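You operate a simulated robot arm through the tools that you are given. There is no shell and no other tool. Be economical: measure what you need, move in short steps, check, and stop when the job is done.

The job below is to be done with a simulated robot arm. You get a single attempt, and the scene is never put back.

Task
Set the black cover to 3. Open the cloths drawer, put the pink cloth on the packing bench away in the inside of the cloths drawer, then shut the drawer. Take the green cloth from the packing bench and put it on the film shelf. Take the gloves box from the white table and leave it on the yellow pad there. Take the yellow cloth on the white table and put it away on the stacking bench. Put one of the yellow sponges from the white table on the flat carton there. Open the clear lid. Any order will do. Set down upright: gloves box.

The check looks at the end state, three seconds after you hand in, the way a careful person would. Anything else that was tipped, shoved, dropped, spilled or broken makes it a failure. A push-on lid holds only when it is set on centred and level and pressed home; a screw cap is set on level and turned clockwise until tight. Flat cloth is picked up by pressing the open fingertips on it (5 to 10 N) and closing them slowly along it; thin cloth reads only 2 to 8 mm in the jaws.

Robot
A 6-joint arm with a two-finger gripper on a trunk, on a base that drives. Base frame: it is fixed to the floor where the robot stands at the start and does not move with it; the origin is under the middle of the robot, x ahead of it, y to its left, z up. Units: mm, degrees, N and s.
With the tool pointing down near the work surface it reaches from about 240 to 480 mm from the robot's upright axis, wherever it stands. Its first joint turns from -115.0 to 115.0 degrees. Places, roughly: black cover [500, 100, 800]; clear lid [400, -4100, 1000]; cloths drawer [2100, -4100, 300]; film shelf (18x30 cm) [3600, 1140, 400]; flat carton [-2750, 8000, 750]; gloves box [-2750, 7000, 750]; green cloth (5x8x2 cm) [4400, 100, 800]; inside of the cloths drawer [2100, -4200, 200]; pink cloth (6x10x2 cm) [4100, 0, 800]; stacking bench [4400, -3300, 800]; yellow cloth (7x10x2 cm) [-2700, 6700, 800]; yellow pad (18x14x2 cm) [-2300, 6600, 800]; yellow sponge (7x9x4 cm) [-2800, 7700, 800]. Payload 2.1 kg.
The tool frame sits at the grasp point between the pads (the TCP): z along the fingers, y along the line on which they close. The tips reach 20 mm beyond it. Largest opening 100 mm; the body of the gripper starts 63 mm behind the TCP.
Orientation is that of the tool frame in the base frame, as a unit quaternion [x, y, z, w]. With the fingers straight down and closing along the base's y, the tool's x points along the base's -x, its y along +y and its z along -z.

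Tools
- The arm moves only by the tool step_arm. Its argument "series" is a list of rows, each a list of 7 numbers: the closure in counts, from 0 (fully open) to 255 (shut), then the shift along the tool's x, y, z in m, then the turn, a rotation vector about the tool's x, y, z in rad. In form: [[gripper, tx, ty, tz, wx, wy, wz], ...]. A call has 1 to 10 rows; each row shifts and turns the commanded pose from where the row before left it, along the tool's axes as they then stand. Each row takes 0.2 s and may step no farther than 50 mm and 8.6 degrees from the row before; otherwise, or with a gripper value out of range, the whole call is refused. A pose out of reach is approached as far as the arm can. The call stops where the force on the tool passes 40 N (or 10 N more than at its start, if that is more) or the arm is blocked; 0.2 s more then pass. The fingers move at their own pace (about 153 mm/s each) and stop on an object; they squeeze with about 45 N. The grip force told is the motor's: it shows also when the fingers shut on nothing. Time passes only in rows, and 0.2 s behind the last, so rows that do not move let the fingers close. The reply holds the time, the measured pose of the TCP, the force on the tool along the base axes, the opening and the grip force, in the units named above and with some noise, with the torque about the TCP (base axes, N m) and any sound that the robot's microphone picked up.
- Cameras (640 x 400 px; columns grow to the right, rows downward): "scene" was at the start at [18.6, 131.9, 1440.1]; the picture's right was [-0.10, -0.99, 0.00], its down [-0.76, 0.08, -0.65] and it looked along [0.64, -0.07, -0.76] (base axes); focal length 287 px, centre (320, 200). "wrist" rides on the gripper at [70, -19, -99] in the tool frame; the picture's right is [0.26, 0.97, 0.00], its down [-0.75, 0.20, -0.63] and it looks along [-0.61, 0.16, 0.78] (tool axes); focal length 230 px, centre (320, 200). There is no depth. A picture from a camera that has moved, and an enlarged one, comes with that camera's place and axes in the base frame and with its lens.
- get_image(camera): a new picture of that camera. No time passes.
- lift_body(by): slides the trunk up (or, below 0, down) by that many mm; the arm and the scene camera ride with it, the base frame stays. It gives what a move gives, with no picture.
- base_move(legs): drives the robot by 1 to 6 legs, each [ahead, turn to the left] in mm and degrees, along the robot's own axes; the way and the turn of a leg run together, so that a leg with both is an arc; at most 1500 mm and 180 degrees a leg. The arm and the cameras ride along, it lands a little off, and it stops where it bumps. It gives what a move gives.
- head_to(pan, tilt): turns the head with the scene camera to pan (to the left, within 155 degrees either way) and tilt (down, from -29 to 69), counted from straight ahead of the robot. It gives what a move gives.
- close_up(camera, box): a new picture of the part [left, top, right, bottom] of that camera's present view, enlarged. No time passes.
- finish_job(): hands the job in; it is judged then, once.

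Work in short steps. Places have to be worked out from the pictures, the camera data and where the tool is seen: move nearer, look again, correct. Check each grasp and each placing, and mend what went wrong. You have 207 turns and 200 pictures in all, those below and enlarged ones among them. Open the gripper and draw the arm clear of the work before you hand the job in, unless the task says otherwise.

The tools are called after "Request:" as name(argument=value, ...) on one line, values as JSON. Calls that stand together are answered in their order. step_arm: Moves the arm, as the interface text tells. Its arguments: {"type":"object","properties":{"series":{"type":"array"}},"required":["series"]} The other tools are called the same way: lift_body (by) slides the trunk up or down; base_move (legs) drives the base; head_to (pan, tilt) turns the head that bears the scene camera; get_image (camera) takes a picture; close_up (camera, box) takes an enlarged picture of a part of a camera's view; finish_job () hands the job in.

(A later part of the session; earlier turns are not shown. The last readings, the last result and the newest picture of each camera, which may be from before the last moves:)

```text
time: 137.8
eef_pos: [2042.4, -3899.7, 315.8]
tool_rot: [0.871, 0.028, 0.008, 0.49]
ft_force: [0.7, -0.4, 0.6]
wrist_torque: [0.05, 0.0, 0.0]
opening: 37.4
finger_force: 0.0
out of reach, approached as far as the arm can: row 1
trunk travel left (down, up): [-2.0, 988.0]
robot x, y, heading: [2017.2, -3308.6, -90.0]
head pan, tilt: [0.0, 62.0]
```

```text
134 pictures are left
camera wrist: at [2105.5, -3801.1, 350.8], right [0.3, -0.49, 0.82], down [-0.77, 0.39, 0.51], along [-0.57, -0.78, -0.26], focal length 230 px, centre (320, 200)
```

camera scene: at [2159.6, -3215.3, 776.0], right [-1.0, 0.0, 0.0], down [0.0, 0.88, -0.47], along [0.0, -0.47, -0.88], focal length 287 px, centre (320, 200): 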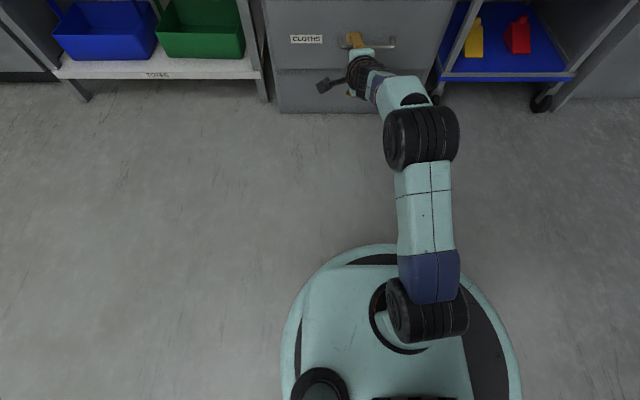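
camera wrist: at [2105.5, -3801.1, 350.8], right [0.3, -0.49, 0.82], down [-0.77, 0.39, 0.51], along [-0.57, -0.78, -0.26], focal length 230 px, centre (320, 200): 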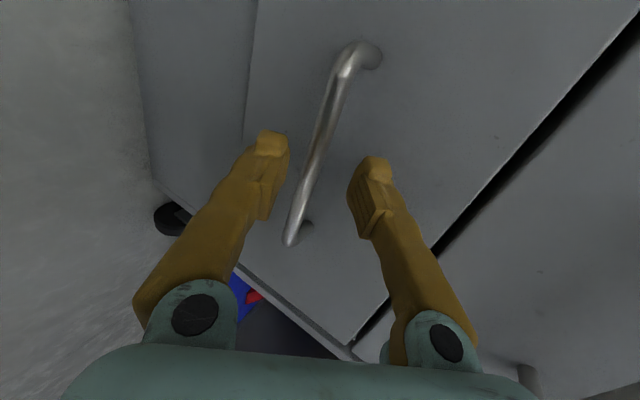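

Bar is centred now, ~36 mm ahead. Advance 27 mm and close.

Request:
step_arm(series=[[160, 0, 0, 0.014, 0, 0, 0], [160, 0, 0, 0.013, 0, 0, 0], [255, 0, 0, 0, 0, 0, 0], [255, 0, 0, 0, 0, 0, 0], [255, 0, 0, 0, 0, 0, 0]])

Request:
get_image(camera="wrist")

```text
time: 139.0
eef_pos: [2042.7, -3922.4, 299.6]
tool_rot: [0.873, 0.028, 0.008, 0.486]
ft_force: [1.0, 14.5, -13.3]
wrist_torque: [0.04, -0.67, -0.48]
opening: 5.9
finger_force: 33.9
trunk travel left (down, up): [-2.0, 988.0]
robot x, y, heading: [2016.5, -3310.7, -90.4]
head pan, tilt: [0.0, 62.0]
```

```text
133 pictures are left
camera wrist: at [2106.2, -3823.2, 334.4], right [0.3, -0.49, 0.82], down [-0.77, 0.39, 0.51], along [-0.57, -0.78, -0.26], focal length 230 px, centre (320, 200)
```

wrist: 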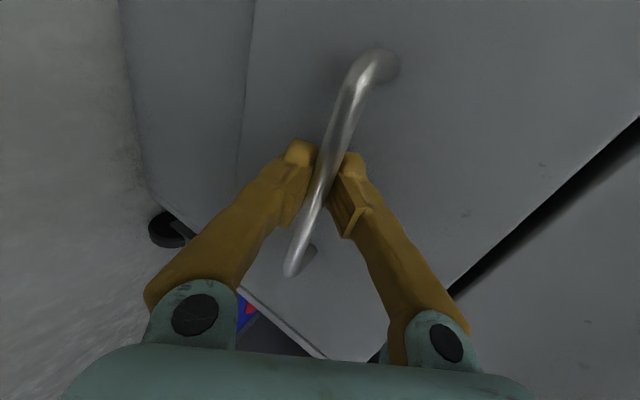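

Held. Pull by driving back 100 mm.

Request:
base_move(legs=[[-100, 0]])

Request:
get_image(camera="scene")

```text
time: 140.1
eef_pos: [2043.1, -3822.2, 298.5]
tool_rot: [0.873, 0.029, 0.008, 0.487]
ft_force: [4.6, 1.9, -20.0]
wrist_torque: [0.0, -0.66, -0.38]
opening: 5.8
finger_force: 33.5
trunk travel left (down, up): [-2.0, 988.0]
robot x, y, heading: [2020.6, -3209.9, -90.1]
head pan, tilt: [0.0, 62.0]
```

```text
132 pictures are left
camera scene: at [2159.9, -3219.7, 775.8], right [-1.0, 0.0, 0.0], down [0.0, 0.88, -0.47], along [0.0, -0.47, -0.88], focal length 287 px, centre (320, 200)
```

scene: 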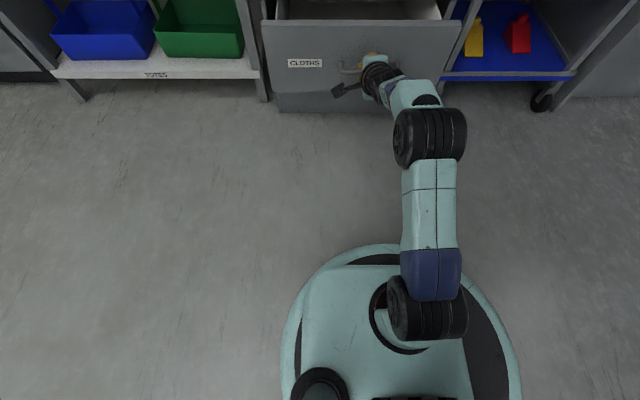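

Drawer opens. Pull another 180 mm.

Request:
base_move(legs=[[-180, 0]])

Request:
get_image(camera="scene")

```text
time: 141.6
eef_pos: [2044.6, -3638.0, 298.6]
tool_rot: [0.873, 0.029, 0.009, 0.487]
ft_force: [-4.9, 1.6, -15.7]
wrist_torque: [0.04, -0.61, -0.45]
opening: 5.9
finger_force: 32.9
trunk travel left (down, up): [-2.0, 988.0]
robot x, y, heading: [2018.4, -3023.3, -90.0]
head pan, tilt: [0.0, 62.0]
```

```text
131 pictures are left
camera scene: at [2160.3, -3035.5, 775.9], right [-1.0, 0.0, 0.0], down [0.0, 0.88, -0.47], along [0.0, -0.47, -0.88], focal length 287 px, centre (320, 200)
```

scene: 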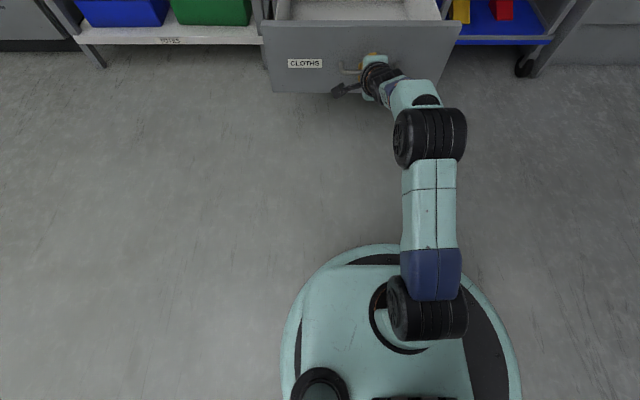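

The drawer is open 284 mm. Release with a narrow opening and retract, then raise and look into it.

Request:
step_arm(series=[[160, 0, 0, 0, 0, 0, 0], [160, 0, 0, 0, 0, 0, 0], [160, 0, 0, -0.03, 0, 0, 0], [160, 0, 0, -0.03, 0, 0, 0]])

Request:
base_move(legs=[[-120, 0]])

Request:
lift_body(by=390)

Request:
head_to(pan=0, tilt=45)

Request:
get_image(camera="scene")

```text
time: 142.6
eef_pos: [2039.4, -3588.3, 332.2]
tool_rot: [0.872, 0.026, 0.008, 0.488]
ft_force: [0.3, -0.8, -0.2]
wrist_torque: [0.02, 0.03, -0.02]
opening: 37.1
finger_force: 0.2
trunk travel left (down, up): [-2.0, 988.0]
robot x, y, heading: [2018.8, -3029.2, -90.1]
head pan, tilt: [0.0, 62.0]
```

```text
time: 143.9
eef_pos: [2039.6, -3466.2, 331.6]
tool_rot: [0.872, 0.028, 0.007, 0.488]
ft_force: [-0.4, -0.6, 0.3]
wrist_torque: [-0.03, -0.02, 0.01]
opening: 37.2
finger_force: 0.0
trunk travel left (down, up): [-2.0, 988.0]
robot x, y, heading: [2020.2, -2911.6, -90.1]
head pan, tilt: [0.0, 62.0]
```

```text
time: 147.6
eef_pos: [2039.5, -3466.3, 722.7]
tool_rot: [0.873, 0.027, 0.007, 0.488]
ft_force: [0.6, 0.1, -0.9]
wrist_torque: [-0.01, 0.02, -0.01]
opening: 37.6
finger_force: 0.0
trunk travel left (down, up): [-392.0, 598.0]
robot x, y, heading: [2020.2, -2909.0, -90.3]
head pan, tilt: [0.0, 62.0]
```

```text
time: 148.4
eef_pos: [2038.9, -3467.1, 721.5]
tool_rot: [0.872, 0.027, 0.007, 0.488]
ft_force: [0.2, 0.2, -0.3]
wrist_torque: [0.02, -0.01, 0.01]
opening: 37.3
finger_force: 0.0
trunk travel left (down, up): [-392.0, 598.0]
robot x, y, heading: [2021.0, -2905.1, -89.9]
head pan, tilt: [0.0, 45.0]
```

```text
130 pictures are left
camera scene: at [2161.1, -2929.6, 1187.6], right [-1.0, 0.01, 0.0], down [0.0, 0.71, -0.71], along [0.0, -0.71, -0.71], focal length 287 px, centre (320, 200)
```

scene: 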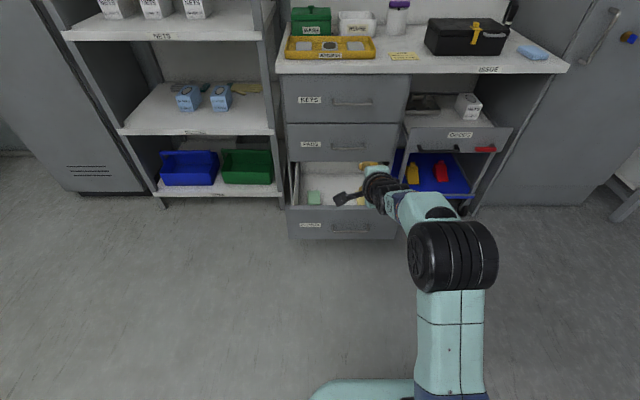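

Interior visible. Fold the tool back to straight-down and turn toward the packing bench, raising the trunk.

Request:
step_arm(series=[[0, 0, -0.0182, -0.0096, 0.125, 0, 0], [0, 0, -0.0192, -0.0074, 0.125, 0, 0], [0, 0, -0.02, -0.005, 0.125, 0, 0], [0, 0, -0.0204, -0.0025, 0.125, 0, 0], [0, 0, -0.0206, 0, 0.125, 0, 0], [0, 0, -0.0204, 0.0025, 0.125, 0, 0], [0, 0, -0.02, 0.005, 0.125, 0, 0], [0, 0, -0.0192, 0.0074, 0.125, 0, 0]])

Request:
lift_body(by=320)

Request:
base_move(legs=[[0, 140]])

Request:
head_to(pan=0, tilt=20)

Request:
get_image(camera="scene")

```text
time: 150.2
eef_pos: [2030.3, -3324.6, 639.0]
tool_rot: [1.0, 0.027, -0.006, 0.008]
ft_force: [0.8, -0.9, -0.7]
wrist_torque: [0.01, 0.01, 0.01]
opening: 99.9
finger_force: 0.2
trunk travel left (down, up): [-392.0, 598.0]
robot x, y, heading: [2023.0, -2910.2, -90.2]
head pan, tilt: [0.0, 45.0]
```

```text
time: 153.4
eef_pos: [2030.9, -3324.2, 960.0]
tool_rot: [1.0, 0.027, -0.007, 0.01]
ft_force: [0.4, 0.3, 0.7]
wrist_torque: [0.02, 0.01, 0.01]
opening: 100.0
finger_force: 0.1
trunk travel left (down, up): [-712.0, 278.0]
robot x, y, heading: [2020.2, -2905.6, -90.1]
head pan, tilt: [0.0, 45.0]
```

```text
time: 159.6
eef_pos: [2275.5, -2578.3, 958.9]
tool_rot: [0.312, 0.95, 0.007, 0.01]
ft_force: [0.0, -0.4, -0.3]
wrist_torque: [0.03, -0.01, 0.0]
opening: 100.3
finger_force: 0.0
trunk travel left (down, up): [-712.0, 278.0]
robot x, y, heading: [2018.0, -2907.0, 50.3]
head pan, tilt: [0.0, 45.0]
```

```text
time: 160.5
eef_pos: [2274.5, -2578.0, 959.3]
tool_rot: [0.312, 0.95, 0.007, 0.008]
ft_force: [0.4, 0.8, 0.5]
wrist_torque: [0.0, -0.01, -0.02]
opening: 99.8
finger_force: 0.1
trunk travel left (down, up): [-712.0, 278.0]
robot x, y, heading: [2020.7, -2905.4, 50.1]
head pan, tilt: [0.0, 20.0]
```

```text
129 pictures are left
camera scene: at [1935.2, -2792.2, 1546.3], right [0.77, -0.64, 0.0], down [-0.22, -0.26, -0.94], along [0.6, 0.72, -0.34], focal length 287 px, centre (320, 200)
```

scene: 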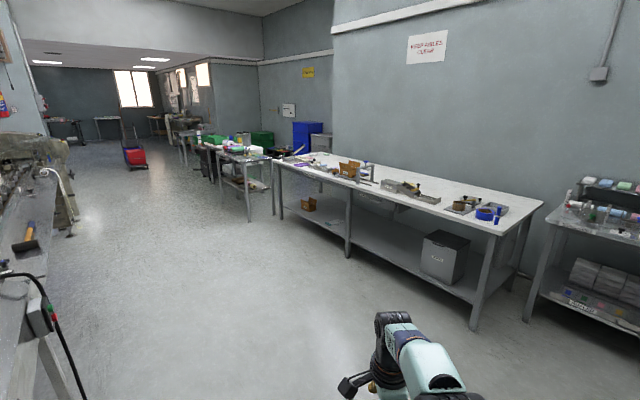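

The packing bench runs along x≈3700 from y≈−2300 to +300. Drive up the aisle to its far end and look.

Request:
base_move(legs=[[0, 13], [1450, 0], [1350, 0], [0, -63]])

Request:
head_to(pan=20, tilt=30)

Request:
get_image(camera="scene")

```text
time: 177.6
eef_pos: [3667.6, -383.4, 959.1]
tool_rot: [0.683, 0.73, 0.002, 0.012]
ft_force: [0.2, 0.4, 0.8]
wrist_torque: [0.0, -0.02, -0.03]
opening: 99.9
finger_force: 0.0
trunk travel left (down, up): [-712.0, 278.0]
robot x, y, heading: [3251.1, -401.4, 0.5]
head pan, tilt: [0.0, 20.0]
```

```text
time: 178.4
eef_pos: [3667.3, -384.8, 958.2]
tool_rot: [0.682, 0.731, 0.003, 0.011]
ft_force: [0.5, 0.2, 0.5]
wrist_torque: [-0.01, -0.01, -0.01]
opening: 100.1
finger_force: 0.0
trunk travel left (down, up): [-712.0, 278.0]
robot x, y, heading: [3254.1, -405.8, 0.2]
head pan, tilt: [20.0, 30.0]
```

```text
128 pictures are left
camera scene: at [3277.3, -230.9, 1530.4], right [0.35, -0.94, 0.0], down [-0.47, -0.17, -0.87], along [0.81, 0.3, -0.5], focal length 287 px, centre (320, 200)
```

scene: 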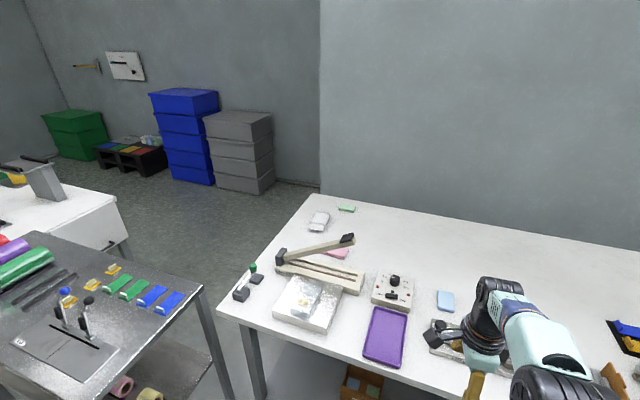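

Pink is at about (4096, 12) behind a lever tool; green at (4425, 56) near the back edge. The front is too far for reach; the open floor behind the steel table, at the bench end, looks better. Look for a way in from the north.

Request:
base_move(legs=[[0, 112], [1200, 0], [1000, 0], [0, -60]])

Request:
head_to(pan=-25, tilt=20)

Request:
get_image(camera="scene")

Request:
head_to(pan=25, tilt=20)

Request:
get_image(camera="scene")

```text
time: 196.6
eef_pos: [2690.6, 1974.5, 959.8]
tool_rot: [0.299, 0.954, 0.007, 0.009]
ft_force: [-0.9, -0.5, -0.5]
wrist_torque: [0.0, 0.01, 0.01]
opening: 99.8
finger_force: 0.1
trunk travel left (down, up): [-712.0, 278.0]
robot x, y, heading: [2443.7, 1643.5, 51.4]
head pan, tilt: [20.0, 30.0]
```

```text
time: 197.7
eef_pos: [2691.5, 1974.6, 959.7]
tool_rot: [0.299, 0.954, 0.008, 0.008]
ft_force: [-0.7, 0.5, 0.4]
wrist_torque: [0.01, -0.02, 0.02]
opening: 100.3
finger_force: 0.1
trunk travel left (down, up): [-712.0, 278.0]
robot x, y, heading: [2440.8, 1636.9, 51.7]
head pan, tilt: [-25.0, 20.0]
```

```text
127 pictures are left
camera scene: at [2381.4, 1720.8, 1546.4], right [0.45, -0.89, 0.0], down [-0.31, -0.15, -0.94], along [0.84, 0.42, -0.34], focal length 287 px, centre (320, 200)
```

scene: 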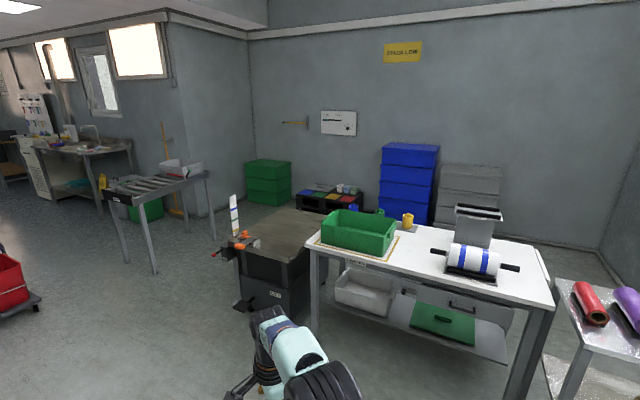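

```text
time: 198.9
eef_pos: [2690.7, 1974.3, 959.6]
tool_rot: [0.3, 0.954, 0.007, 0.009]
ft_force: [0.7, 0.2, -0.3]
wrist_torque: [0.01, 0.0, -0.01]
opening: 99.8
finger_force: 0.0
trunk travel left (down, up): [-712.0, 278.0]
robot x, y, heading: [2445.7, 1637.3, 51.6]
head pan, tilt: [25.0, 20.0]
```

```text
126 pictures are left
camera scene: at [2319.9, 1769.5, 1546.4], right [0.97, -0.23, 0.0], down [-0.08, -0.33, -0.94], along [0.22, 0.91, -0.34], focal length 287 px, centre (320, 200)
```

scene: 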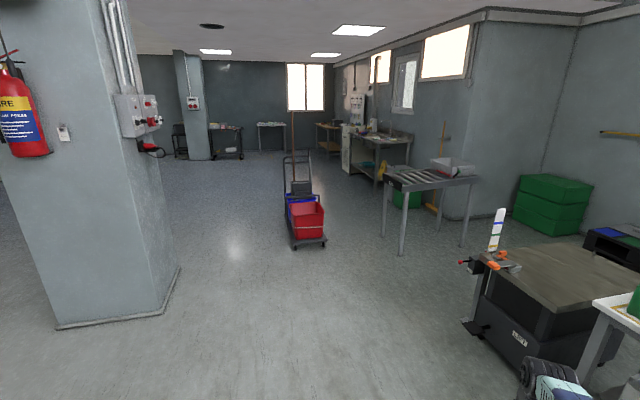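

Behind the steel table is a recess open to the north between the dark bench (y≈3100) and roller table (y≈4130). Drive around through that gap.

Request:
base_move(legs=[[0, 23], [1060, 0], [1000, 0], [0, -74.5]])

Request:
head_to(pan=-10, tilt=25)

Request:
get_image(camera="scene")

```text
time: 213.5
eef_pos: [3425.5, 3612.9, 958.8]
tool_rot: [0.695, 0.719, 0.003, 0.012]
ft_force: [-0.8, 0.0, -0.7]
wrist_torque: [0.01, -0.01, -0.04]
opening: 100.2
finger_force: 0.0
trunk travel left (down, up): [-712.0, 278.0]
robot x, y, heading: [3011.5, 3607.6, -1.6]
head pan, tilt: [25.0, 20.0]
```

```text
time: 214.5
eef_pos: [3426.4, 3611.6, 959.2]
tool_rot: [0.696, 0.718, 0.003, 0.011]
ft_force: [-0.5, 0.6, -0.6]
wrist_torque: [-0.01, 0.03, 0.02]
opening: 100.0
finger_force: 0.0
trunk travel left (down, up): [-712.0, 278.0]
robot x, y, heading: [3011.9, 3607.5, -1.6]
head pan, tilt: [-10.0, 25.0]
```

```text
125 pictures are left
camera scene: at [3046.3, 3733.5, 1538.3], right [-0.2, -0.98, 0.0], down [-0.41, 0.09, -0.91], along [0.89, -0.18, -0.42], focal length 287 px, centre (320, 200)
```

scene: 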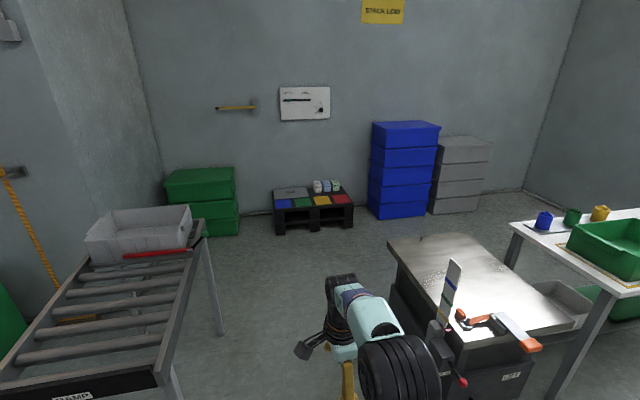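

Gap is y≈3290–4105; shift to y≈3700 and drive through to x≈5000.

Request:
base_move(legs=[[0, 19], [320, 0], [0, -17.5], [1300, 0], [350, 0], [0, -90]])

Request:
head_to(pan=0, tilt=25)

Request:
get_image(camera="scene")

```text
time: 230.6
eef_pos: [4972.5, 3288.1, 959.2]
tool_rot: [1.0, 0.018, -0.006, 0.009]
ft_force: [-0.3, 0.2, 0.0]
wrist_torque: [0.01, 0.0, -0.01]
opening: 99.7
finger_force: 0.1
trunk travel left (down, up): [-712.0, 278.0]
robot x, y, heading: [4965.6, 3704.8, -91.2]
head pan, tilt: [-10.0, 25.0]
```

```text
time: 231.3
eef_pos: [4971.2, 3288.4, 959.2]
tool_rot: [1.0, 0.018, -0.006, 0.01]
ft_force: [-0.3, 0.1, 0.4]
wrist_torque: [0.0, 0.01, 0.04]
opening: 100.1
finger_force: 0.0
trunk travel left (down, up): [-712.0, 278.0]
robot x, y, heading: [4962.2, 3702.7, -91.5]
head pan, tilt: [0.0, 25.0]
```

```text
124 pictures are left
camera scene: at [5107.6, 3669.3, 1538.3], right [-1.0, 0.02, 0.0], down [0.01, 0.42, -0.91], along [-0.02, -0.91, -0.42], focal length 287 px, centre (320, 200)
```

scene: 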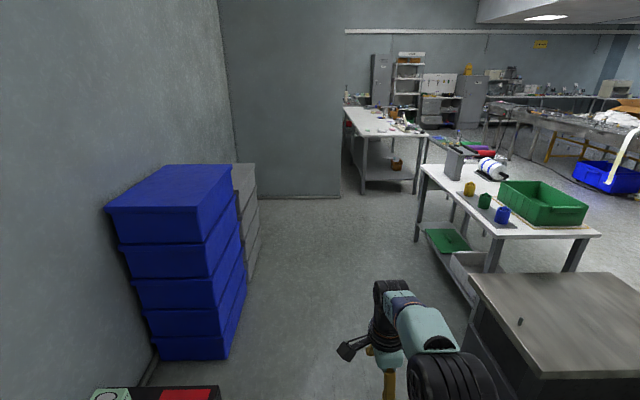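

Clear lane south. Raise the trunk a little for clearance and drive down to the bench's north end.

Request:
lift_body(by=80)

Request:
base_move(legs=[[1400, 0], [1300, 0], [0, -49], [560, 0], [0, 50]])

Request:
head_to(pan=0, tilt=45)

Request:
get_image(camera="scene")

```text
time: 232.5
eef_pos: [4970.2, 3288.1, 1039.7]
tool_rot: [1.0, 0.019, -0.006, 0.01]
ft_force: [-0.1, 0.3, 0.4]
wrist_torque: [-0.01, 0.0, -0.03]
opening: 99.9
finger_force: 0.0
trunk travel left (down, up): [-792.0, 198.0]
robot x, y, heading: [4965.1, 3705.6, -91.4]
head pan, tilt: [0.0, 25.0]
```

```text
time: 252.8
eef_pos: [4549.3, 222.9, 1039.0]
tool_rot: [0.999, 0.046, -0.005, 0.01]
ft_force: [0.2, -0.4, -0.3]
wrist_torque: [-0.01, 0.03, 0.01]
opening: 99.9
finger_force: 0.1
trunk travel left (down, up): [-792.0, 198.0]
robot x, y, heading: [4520.3, 638.1, -88.3]
head pan, tilt: [0.0, 25.0]
```

```text
time: 253.7
eef_pos: [4549.1, 222.2, 1039.4]
tool_rot: [0.999, 0.046, -0.006, 0.011]
ft_force: [-0.3, 0.4, -0.1]
wrist_torque: [0.0, 0.02, -0.01]
opening: 100.1
finger_force: 0.1
trunk travel left (down, up): [-792.0, 198.0]
robot x, y, heading: [4523.4, 640.5, -88.2]
head pan, tilt: [0.0, 45.0]
```

```text
123 pictures are left
camera scene: at [4664.6, 621.7, 1587.8], right [-1.0, -0.03, 0.0], down [-0.02, 0.71, -0.71], along [0.02, -0.71, -0.71], focal length 287 px, centre (320, 200)
```

scene: 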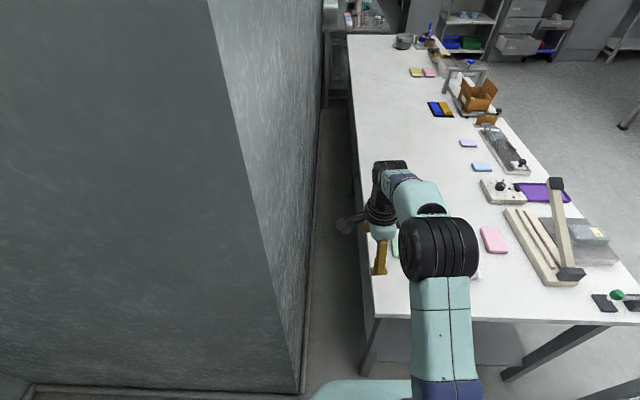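

Both cloths are in reach from here: pink (4097, 13, 802), green about (4440, 55). Move the tool off the wall, yaw it so the fingers close along x, and look with the wrist camera.

Request:
step_arm(series=[[0, -0.04, 0, 0, 0, 0, -0.14], [0, -0.04, 0, 0, 0, 0, -0.14], [0, -0.03, 0, 0, 0, 0, -0.14], [0, 0, 0, 0, 0, 0, -0.149], [0, 0, 0, 0, 0, 0, -0.149], [0, 0, 0, 0, 0, 0, -0.149], [0, 0, 0, 0, 0, 0, -0.149], [0, 0, 0, 0, 0, 0, -0.149], [0, 0, 0, 0, 0, 0, -0.149], [0, 0, 0, 0, 0, 0, -0.149]])

Request:
get_image(camera="wrist")

Request:
get_image(camera="scene")

```text
time: 255.9
eef_pos: [4443.6, 198.8, 1040.2]
tool_rot: [0.711, 0.703, -0.011, 0.004]
ft_force: [0.3, -0.3, 0.0]
wrist_torque: [0.0, 0.04, -0.02]
opening: 100.4
finger_force: 0.1
trunk travel left (down, up): [-792.0, 198.0]
robot x, y, heading: [4524.0, 640.4, -88.1]
head pan, tilt: [0.0, 45.0]
```

```text
122 pictures are left
camera wrist: at [4425.9, 272.0, 1138.8], right [0.97, 0.25, -0.02], down [0.2, -0.74, 0.64], along [0.15, -0.63, -0.77], focal length 230 px, centre (320, 200)
```

wrist: 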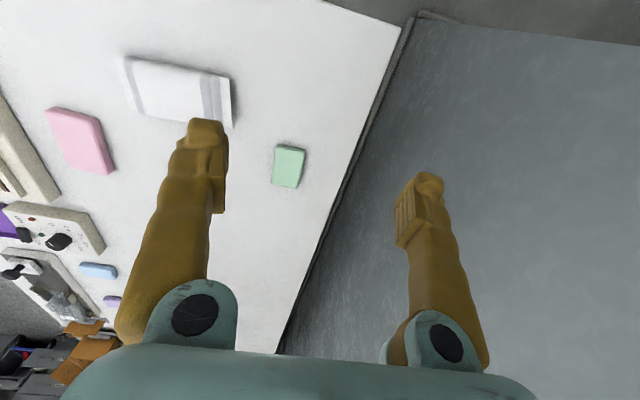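

```text
121 pictures are left
camera scene: at [4664.5, 621.6, 1587.7], right [-1.0, -0.03, 0.0], down [-0.02, 0.71, -0.71], along [0.02, -0.71, -0.71], focal length 287 px, centre (320, 200)
```

scene: 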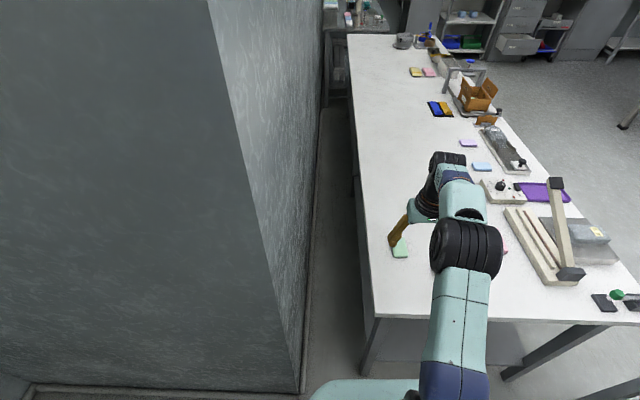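

Green cloth at about (4420, 54, 802), its 5 cm side along x: good for closing along x. Drive 50 mm nearer, tilt the tool 22° outward and move above it.

Request:
base_move(legs=[[50, 0]])

Request:
step_arm(series=[[0, 0, -0.006, 0.04, 0, -0.13, 0], [0, -0.01, -0.006, 0.04, 0, -0.13, 0], [0, -0.02, -0.006, 0.03, 0, -0.13, 0]])

Request:
get_image(camera="wrist")

```text
time: 256.8
eef_pos: [4444.7, 157.8, 1046.9]
tool_rot: [0.713, 0.701, -0.014, 0.008]
ft_force: [0.4, -0.3, 0.9]
wrist_torque: [-0.04, -0.03, 0.0]
opening: 100.1
finger_force: 0.0
trunk travel left (down, up): [-792.0, 198.0]
robot x, y, heading: [4523.3, 588.0, -88.2]
head pan, tilt: [0.0, 45.0]
```

```text
time: 257.6
eef_pos: [4422.1, 106.2, 942.4]
tool_rot: [0.696, 0.688, -0.151, 0.14]
ft_force: [-0.1, -0.2, -0.2]
wrist_torque: [0.05, -0.04, -0.01]
opening: 99.9
finger_force: 0.1
trunk travel left (down, up): [-792.0, 198.0]
robot x, y, heading: [4522.5, 589.0, -87.9]
head pan, tilt: [0.0, 45.0]
```

```text
120 pictures are left
camera wrist: at [4405.9, 210.5, 1005.1], right [0.97, 0.22, -0.11], down [0.2, -0.44, 0.88], along [0.14, -0.87, -0.47], focal length 230 px, centre (320, 200)
```

wrist: 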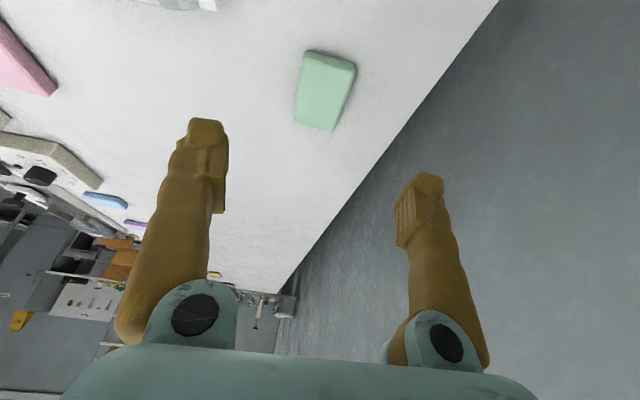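

Confirmed at (4421, 57). Descend along the tool axis toward it, then slowly the last part.

Request:
step_arm(series=[[0, 0.002, 0.0005, 0.04, 0, 0, 0], [0, 0.002, 0.0005, 0.04, 0, 0, 0], [0, 0.002, 0.0004, 0.03, 0, 0, 0], [0, 0.001, 0, 0.015, 0, 0, 0], [0, 0, 0, 0.005, 0, 0, 0]])

Request:
get_image(camera="wrist")

```text
time: 258.8
eef_pos: [4425.1, 61.4, 819.1]
tool_rot: [0.696, 0.688, -0.151, 0.141]
ft_force: [1.0, 0.1, -0.3]
wrist_torque: [0.01, 0.02, -0.01]
opening: 100.0
finger_force: 0.1
trunk travel left (down, up): [-792.0, 198.0]
robot x, y, heading: [4520.7, 590.1, -88.1]
head pan, tilt: [0.0, 45.0]
```

```text
119 pictures are left
camera wrist: at [4407.7, 165.8, 882.3], right [0.97, 0.22, -0.11], down [0.2, -0.44, 0.88], along [0.14, -0.87, -0.47], focal length 230 px, centre (320, 200)
```

wrist: 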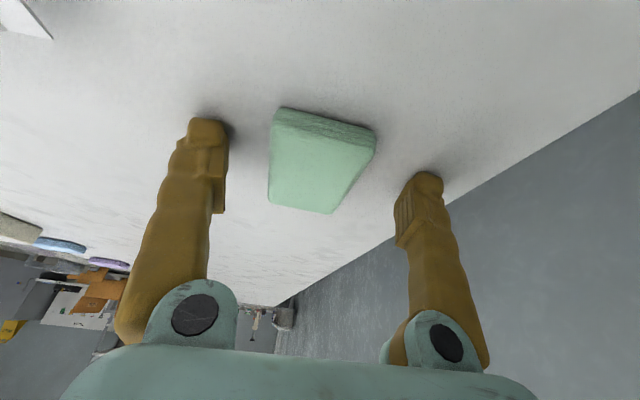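

Well centred. Keep descending in 5 mm rows until light contact.

Request:
step_arm(series=[[0, 0, -0.002, 0.007, 0, 0, 0], [0, 0, 0, 0.006, 0, 0, 0], [0, 0, 0, 0.004, 0, 0, 0], [0, 0, 0, 0.003, 0, 0, 0]])

```text
time: 259.5
eef_pos: [4424.8, 60.4, 818.0]
tool_rot: [0.695, 0.686, -0.159, 0.148]
ft_force: [4.2, 15.5, 25.1]
wrist_torque: [0.39, -1.49, 0.88]
opening: 100.4
finger_force: 0.3
out of reach, approached as far as the arm can: row 3
trunk travel left (down, up): [-792.0, 198.0]
robot x, y, heading: [4520.7, 589.3, -88.0]
head pan, tilt: [0.0, 45.0]
stopped in row 3: the force on the tool passed its limit at 45 N (the readings are from after the stop); the commanded pose is now the measured one
```

Contact: bench top is at ~796. Back up 3 mm and close slowly on the cloth.

Request:
step_arm(series=[[0, 0, 0, -0.004, 0, 0, 0], [80, 0, 0, 0, 0, 0, 0], [110, 0, 0, 0, 0, 0, 0], [140, 0, 0, 0, 0, 0, 0], [180, 0, 0, 0, 0, 0, 0], [255, 0, 0, 0, 0, 0, 0], [255, 0, 0, 0, 0, 0, 0], [255, 0, 0, 0, 0, 0, 0]])

Request:
get_image(camera="wrist")

```text
time: 260.0
eef_pos: [4432.3, 59.8, 821.3]
tool_rot: [0.694, 0.688, -0.156, 0.146]
ft_force: [12.7, 14.7, 25.8]
wrist_torque: [0.39, -1.51, 0.89]
opening: 82.1
finger_force: 10.9
trunk travel left (down, up): [-792.0, 198.0]
robot x, y, heading: [4523.8, 590.3, -88.0]
head pan, tilt: [0.0, 45.0]
stopped in row 2: the force on the tool passed its limit at 47 N (the readings are from after the stop); the commanded pose is now the measured one
```

```text
118 pictures are left
camera wrist: at [4414.9, 166.0, 882.3], right [0.97, 0.22, -0.12], down [0.21, -0.42, 0.88], along [0.15, -0.88, -0.45], focal length 230 px, centre (320, 200)
```

wrist: 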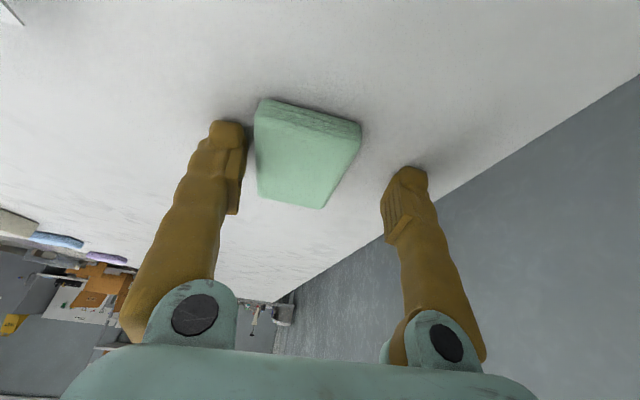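

Still 25 N upward, seemingly on the right fingertip. Open, lift a few mm and recheck forces.

Request:
step_arm(series=[[0, 0, 0, -0.006, 0, 0, 0], [0, 0, 0, -0.004, 0, 0, 0], [0, 0, 0, 0, 0, 0, 0]])

Request:
close_up(camera="scene", box=[340, 160, 520, 320])

```text
time: 260.8
eef_pos: [4423.0, 58.9, 826.3]
tool_rot: [0.696, 0.687, -0.151, 0.145]
ft_force: [-0.3, -0.1, 0.4]
wrist_torque: [-0.01, -0.01, 0.01]
opening: 100.1
finger_force: 0.0
trunk travel left (down, up): [-792.0, 198.0]
robot x, y, heading: [4524.3, 588.3, -87.9]
head pan, tilt: [0.0, 45.0]
```

```text
2.50 times, centred on (430, 240) of scene
camera zoom: at [4665.2, 572.9, 1587.7], right [-1.0, -0.03, 0.0], down [-0.02, 0.71, -0.71], along [0.02, -0.71, -0.71], focal length 718 px, centre (45, 100)
```

zoom: 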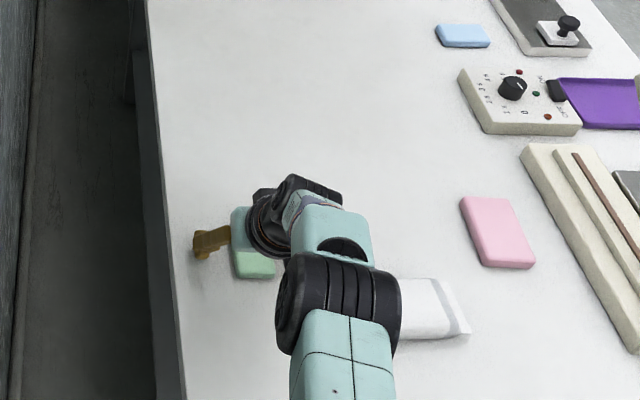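

Free again. Go down 4 mm (tips just above the bench) and close gradually.

Request:
step_arm(series=[[0, 0, 0, 0.004, 0, 0, 0], [60, 0, 0, 0, 0, 0, 0], [90, 0, 0, 0, 0, 0, 0], [110, 0, 0, 0, 0, 0, 0], [130, 0, 0, 0, 0, 0, 0], [160, 0, 0, 0, 0, 0, 0], [200, 0, 0, 0, 0, 0, 0], [255, 0, 0, 0, 0, 0, 0], [255, 0, 0, 0, 0, 0, 0]])

Request:
get_image(camera="wrist")

```text
time: 262.8
eef_pos: [4427.3, 59.7, 822.5]
tool_rot: [0.696, 0.687, -0.153, 0.144]
ft_force: [10.1, 0.8, 14.5]
wrist_torque: [0.0, -0.61, 0.0]
opening: 43.7
finger_force: 45.1
trunk travel left (down, up): [-792.0, 198.0]
robot x, y, heading: [4527.1, 591.6, -88.1]
head pan, tilt: [0.0, 45.0]
```

```text
116 pictures are left
camera wrist: at [4409.9, 164.5, 883.8], right [0.97, 0.22, -0.12], down [0.2, -0.43, 0.88], along [0.15, -0.88, -0.46], focal length 230 px, centre (320, 200)
```

wrist: 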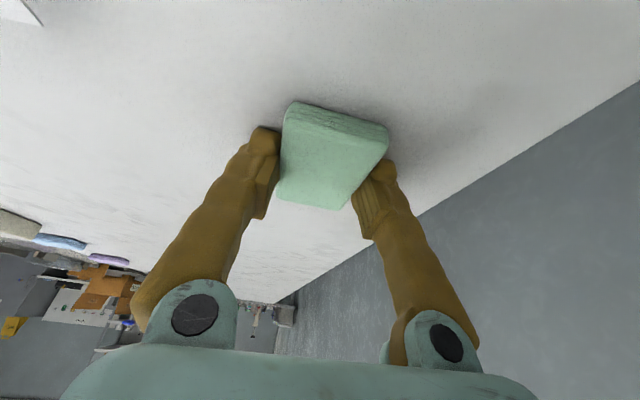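

Gripped at 43.7 mm with 45 N. Lift and check.

Request:
step_arm(series=[[255, 0, 0, -0.02, 0, 0, 0], [255, 0, 0, -0.03, 0, 0, 0], [255, 0, 0, -0.03, 0, 0, 0]])

Request:
get_image(camera="wrist")

```text
time: 263.6
eef_pos: [4424.7, 89.3, 894.3]
tool_rot: [0.696, 0.687, -0.151, 0.144]
ft_force: [0.1, 0.3, 0.1]
wrist_torque: [0.01, -0.05, 0.02]
opening: 43.6
finger_force: 45.0
trunk travel left (down, up): [-792.0, 198.0]
robot x, y, heading: [4522.9, 587.4, -88.0]
head pan, tilt: [0.0, 45.0]
```

```text
115 pictures are left
camera wrist: at [4407.3, 195.1, 955.8], right [0.97, 0.22, -0.11], down [0.2, -0.43, 0.88], along [0.15, -0.88, -0.46], focal length 230 px, centre (320, 200)
```

wrist: 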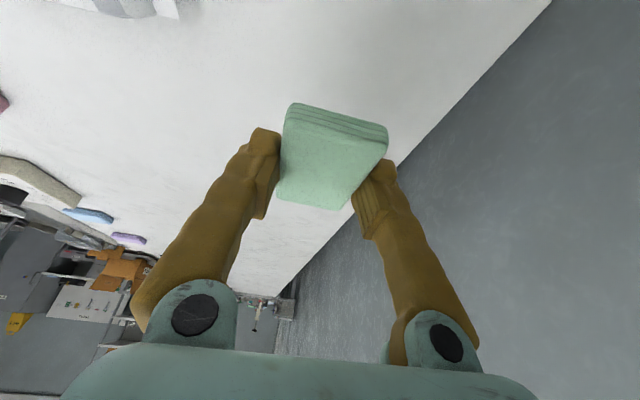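

Green cloth is up. Back away, turn west and look at the film shelf area of the steel table.

Request:
base_move(legs=[[-250, 0], [0, -92]])

Request:
head_to(pan=-15, tilt=40)

Request:
get_image(camera="scene")

```text
time: 269.4
eef_pos: [4019.4, 963.8, 893.9]
tool_rot: [0.978, -0.029, -0.208, -0.01]
ft_force: [0.6, 0.4, -0.9]
wrist_torque: [0.01, 0.01, -0.02]
opening: 43.5
finger_force: 45.1
trunk travel left (down, up): [-792.0, 198.0]
robot x, y, heading: [4515.3, 840.6, 179.4]
head pan, tilt: [0.0, 45.0]
```

```text
time: 270.1
eef_pos: [4020.3, 963.2, 893.1]
tool_rot: [0.977, -0.029, -0.209, -0.01]
ft_force: [0.5, -0.3, 0.2]
wrist_torque: [0.0, -0.02, -0.03]
opening: 43.4
finger_force: 45.0
trunk travel left (down, up): [-792.0, 198.0]
robot x, y, heading: [4518.8, 841.2, 179.2]
head pan, tilt: [-15.0, 40.0]
```

```text
114 pictures are left
camera scene: at [4493.4, 723.8, 1594.9], right [0.27, 0.96, 0.0], down [0.62, -0.17, -0.77], along [-0.74, 0.21, -0.64], focal length 287 px, centre (320, 200)
```

scene: 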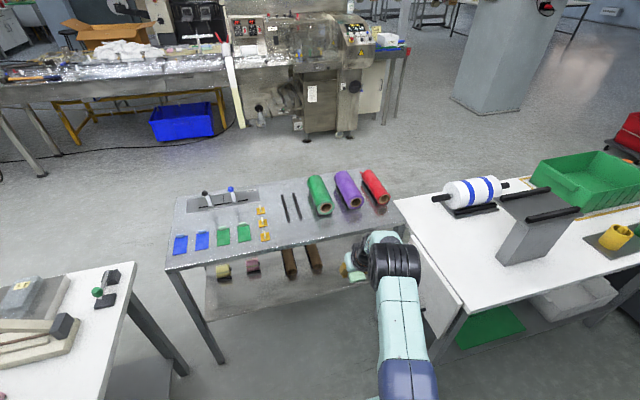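

Look closer at the lower shelf region.

Request:
close_up(camera="scene", box=[160, 180, 460, 340])

```text
2.13 times, centred on (310, 260) of scene
camera zoom: at [4493.4, 723.8, 1594.9], right [0.27, 0.96, 0.0], down [0.62, -0.17, -0.77], along [-0.74, 0.21, -0.64], focal length 613 px, centre (341, 72)
```

zoom: 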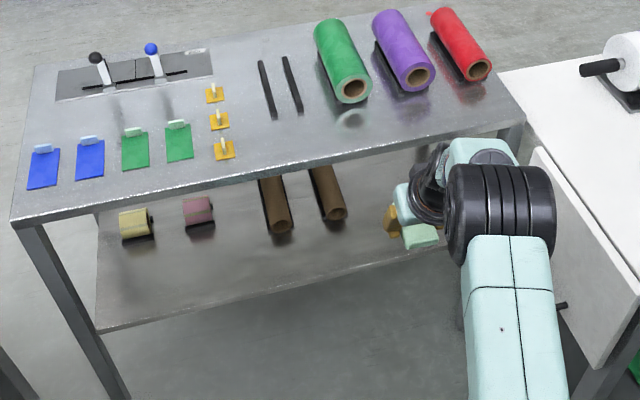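

The film shelf is the lower steel shelf; its free right part is around (3600, 1140, 400), open from this side. Reposition to y≈970 facing west, keeping the arm clear of the table.

Request:
base_move(legs=[[0, -80], [130, 0], [0, 81]])

Request:
lift_body(by=-350)

Request:
get_image(camera="scene")

```text
time: 278.3
eef_pos: [3999.9, 1094.9, 892.6]
tool_rot: [0.977, -0.029, -0.209, -0.01]
ft_force: [-0.7, 0.1, 1.0]
wrist_torque: [0.02, 0.03, -0.01]
opening: 43.4
finger_force: 45.4
trunk travel left (down, up): [-792.0, 198.0]
robot x, y, heading: [4497.5, 972.8, 179.0]
head pan, tilt: [-15.0, 40.0]
```

```text
time: 281.8
eef_pos: [3999.5, 1093.8, 542.5]
tool_rot: [0.978, -0.03, -0.209, -0.011]
ft_force: [-0.4, -0.9, -0.2]
wrist_torque: [0.01, 0.02, -0.02]
opening: 43.1
finger_force: 45.0
trunk travel left (down, up): [-442.0, 548.0]
robot x, y, heading: [4494.3, 967.8, 179.4]
head pan, tilt: [-15.0, 40.0]
```

```text
112 pictures are left
camera scene: at [4472.7, 853.6, 1245.0], right [0.27, 0.96, 0.0], down [0.62, -0.17, -0.77], along [-0.74, 0.21, -0.64], focal length 287 px, centre (320, 200)
```

scene: 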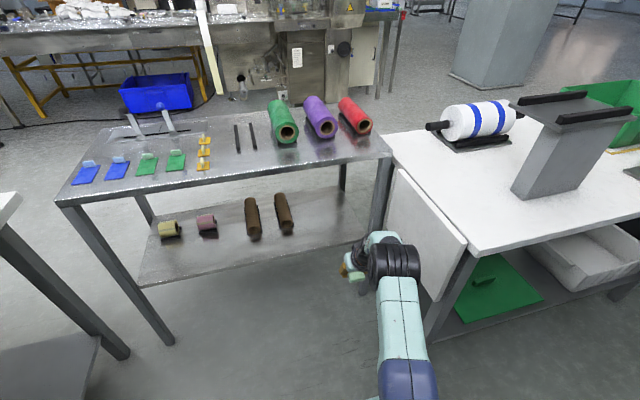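

Shelf surface is near z≈455 with its near edge at x≈3811, top at 815. Pitch the hand to ~45°, lower to z≈525 and look before driving in.

Request:
step_arm(series=[[255, -0.0183, 0, 0, 0, -0.122, 0], [255, -0.0183, 0, 0, 0, -0.122, 0], [255, -0.0183, 0, 0, 0, -0.122, 0]])

Request:
lift_body(by=-45)

Request:
base_move(legs=[[120, 0]])

Request:
get_image(camera="scene")

Request:
get_image(camera="wrist")

```text
time: 282.6
eef_pos: [3964.2, 1090.7, 563.0]
tool_rot: [0.942, -0.024, -0.334, -0.002]
ft_force: [-0.2, 0.4, -0.3]
wrist_torque: [0.03, -0.02, 0.0]
opening: 43.5
finger_force: 45.1
out of reach, approached as far as the arm can: row 2, 3
trunk travel left (down, up): [-442.0, 548.0]
robot x, y, heading: [4493.6, 973.4, 179.2]
head pan, tilt: [-15.0, 40.0]
```

```text
time: 283.4
eef_pos: [3964.2, 1089.9, 517.3]
tool_rot: [0.942, -0.025, -0.334, -0.002]
ft_force: [-0.4, -0.8, -0.4]
wrist_torque: [0.01, -0.01, -0.01]
opening: 43.7
finger_force: 45.4
trunk travel left (down, up): [-397.0, 593.0]
robot x, y, heading: [4494.7, 967.0, 179.2]
head pan, tilt: [-15.0, 40.0]
```

```text
time: 284.7
eef_pos: [3844.0, 1091.1, 517.3]
tool_rot: [0.942, -0.025, -0.334, -0.003]
ft_force: [-0.4, -0.4, -0.7]
wrist_torque: [-0.01, 0.01, 0.02]
opening: 43.2
finger_force: 44.9
trunk travel left (down, up): [-397.0, 593.0]
robot x, y, heading: [4375.2, 970.2, 179.1]
head pan, tilt: [-15.0, 40.0]
```

```text
111 pictures are left
camera scene: at [4351.5, 855.2, 1200.0], right [0.27, 0.96, 0.0], down [0.62, -0.17, -0.77], along [-0.74, 0.21, -0.64], focal length 287 px, centre (320, 200)
```

scene: 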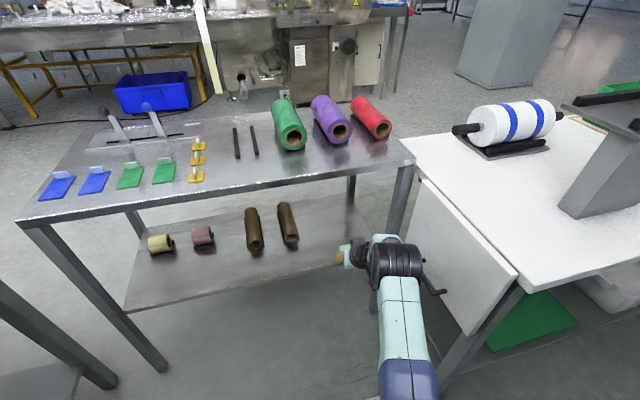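

```text
110 pictures are left
camera wrist: at [3959.9, 1106.3, 549.4], right [0.15, -0.98, -0.15], down [-0.2, -0.18, 0.96], along [-0.97, -0.12, -0.22], focal length 230 px, centre (320, 200)
```

wrist: 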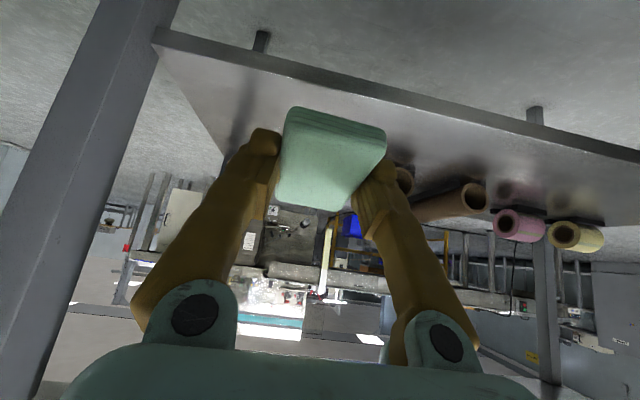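

The shelf is below the hand (edge z≈425–455); the way in is clear. Drive in 185 mm.

Request:
base_move(legs=[[185, 0]])

Request:
get_image(camera="wrist")

Request:
get_image(camera="scene")

```text
time: 286.2
eef_pos: [3659.5, 1094.0, 517.4]
tool_rot: [0.942, -0.025, -0.334, -0.003]
ft_force: [-0.6, 0.4, -0.1]
wrist_torque: [-0.01, 0.01, -0.04]
opening: 43.7
finger_force: 44.8
trunk travel left (down, up): [-397.0, 593.0]
robot x, y, heading: [4188.6, 974.7, 179.2]
head pan, tilt: [-15.0, 40.0]
```

```text
109 pictures are left
camera wrist: at [3776.0, 1108.8, 549.5], right [0.15, -0.98, -0.15], down [-0.2, -0.18, 0.96], along [-0.97, -0.12, -0.22], focal length 230 px, centre (320, 200)
```

wrist: 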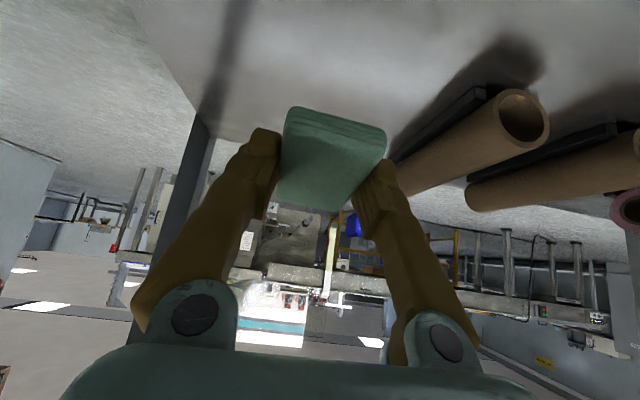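

```text
108 pictures are left
camera scene: at [4167.6, 857.5, 1200.0], right [0.27, 0.96, 0.0], down [0.62, -0.17, -0.77], along [-0.74, 0.21, -0.64], focal length 287 px, centre (320, 200)
```

scene: 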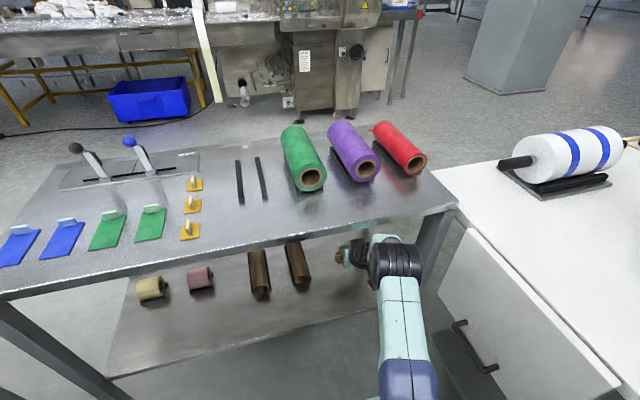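

Cloth is over the shelf. Shift 25 mm to +y, 25 mm deeper, then lower the trunk in stages.

Request:
step_arm(series=[[255, 0, -0.025, 0, 0, 0, 0]])

Request:
base_move(legs=[[25, 0]])

Request:
lift_body(by=-35)

Request:
get_image(camera="wrist")

```text
time: 286.6
eef_pos: [3661.4, 1118.7, 517.9]
tool_rot: [0.942, -0.024, -0.334, -0.002]
ft_force: [-0.5, 0.0, 0.0]
wrist_torque: [0.02, 0.0, 0.01]
opening: 43.5
finger_force: 45.1
trunk travel left (down, up): [-397.0, 593.0]
robot x, y, heading: [4188.9, 974.1, 179.4]
head pan, tilt: [-15.0, 40.0]
```

```text
time: 287.4
eef_pos: [3636.3, 1118.0, 518.2]
tool_rot: [0.942, -0.025, -0.334, -0.002]
ft_force: [1.0, -0.2, -0.7]
wrist_torque: [-0.03, -0.04, 0.0]
opening: 43.6
finger_force: 45.0
trunk travel left (down, up): [-397.0, 593.0]
robot x, y, heading: [4168.4, 975.6, 179.4]
head pan, tilt: [-15.0, 40.0]
```

```text
time: 288.2
eef_pos: [3637.6, 1117.9, 482.4]
tool_rot: [0.942, -0.025, -0.334, -0.002]
ft_force: [-0.3, 0.0, 0.1]
wrist_torque: [0.0, -0.01, 0.01]
opening: 43.6
finger_force: 44.5
trunk travel left (down, up): [-362.0, 628.0]
robot x, y, heading: [4169.5, 976.5, 179.3]
head pan, tilt: [-15.0, 40.0]
```

```text
107 pictures are left
camera wrist: at [3752.8, 1132.8, 515.6], right [0.15, -0.98, -0.15], down [-0.19, -0.18, 0.96], along [-0.97, -0.12, -0.22], focal length 230 px, centre (320, 200)
```

wrist: 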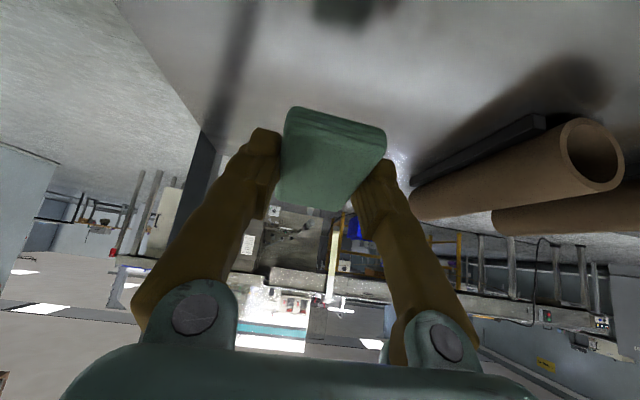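

From the cloth's reflection the shelf is at z≈423. Lower 24 mm more, watching force.

Request:
lift_body(by=-22)

Request:
lift_body(by=-8)

```text
time: 288.9
eef_pos: [3637.1, 1117.0, 460.7]
tool_rot: [0.942, -0.024, -0.334, -0.002]
ft_force: [0.1, 0.0, 0.0]
wrist_torque: [0.01, 0.01, 0.02]
opening: 43.7
finger_force: 44.8
trunk travel left (down, up): [-340.0, 650.0]
robot x, y, heading: [4165.9, 976.9, 179.2]
head pan, tilt: [-15.0, 40.0]
```

```text
time: 289.4
eef_pos: [3635.6, 1118.3, 452.6]
tool_rot: [0.942, -0.025, -0.333, -0.002]
ft_force: [1.0, 0.1, -0.7]
wrist_torque: [0.01, 0.03, 0.03]
opening: 43.7
finger_force: 44.8
trunk travel left (down, up): [-332.0, 658.0]
robot x, y, heading: [4162.9, 978.0, 179.1]
head pan, tilt: [-15.0, 40.0]
```

Still no contact; lower in 6 mm steps.

Request:
lift_body(by=-6)

Request:
lift_body(by=-5)

Request:
get_image(camera="wrist")

```text
time: 290.0
eef_pos: [3637.3, 1118.7, 446.0]
tool_rot: [0.942, -0.024, -0.334, -0.002]
ft_force: [0.7, 0.2, -0.6]
wrist_torque: [0.03, 0.02, 0.0]
opening: 43.5
finger_force: 45.4
trunk travel left (down, up): [-326.0, 664.0]
robot x, y, heading: [4163.5, 972.9, 179.3]
head pan, tilt: [-15.0, 40.0]
```

```text
time: 290.5
eef_pos: [3635.3, 1118.5, 442.4]
tool_rot: [0.942, -0.025, -0.334, -0.002]
ft_force: [0.7, -0.7, 0.0]
wrist_torque: [-0.02, -0.01, 0.01]
opening: 43.6
finger_force: 45.3
trunk travel left (down, up): [-321.0, 669.0]
robot x, y, heading: [4164.3, 974.4, 179.3]
head pan, tilt: [-15.0, 40.0]
```

```text
106 pictures are left
camera wrist: at [3752.8, 1132.8, 474.6], right [0.15, -0.98, -0.15], down [-0.2, -0.18, 0.96], along [-0.97, -0.12, -0.22], focal length 230 px, centre (320, 200)
```

wrist: 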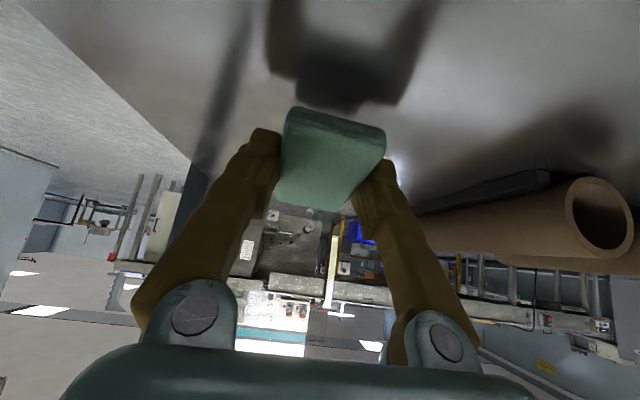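

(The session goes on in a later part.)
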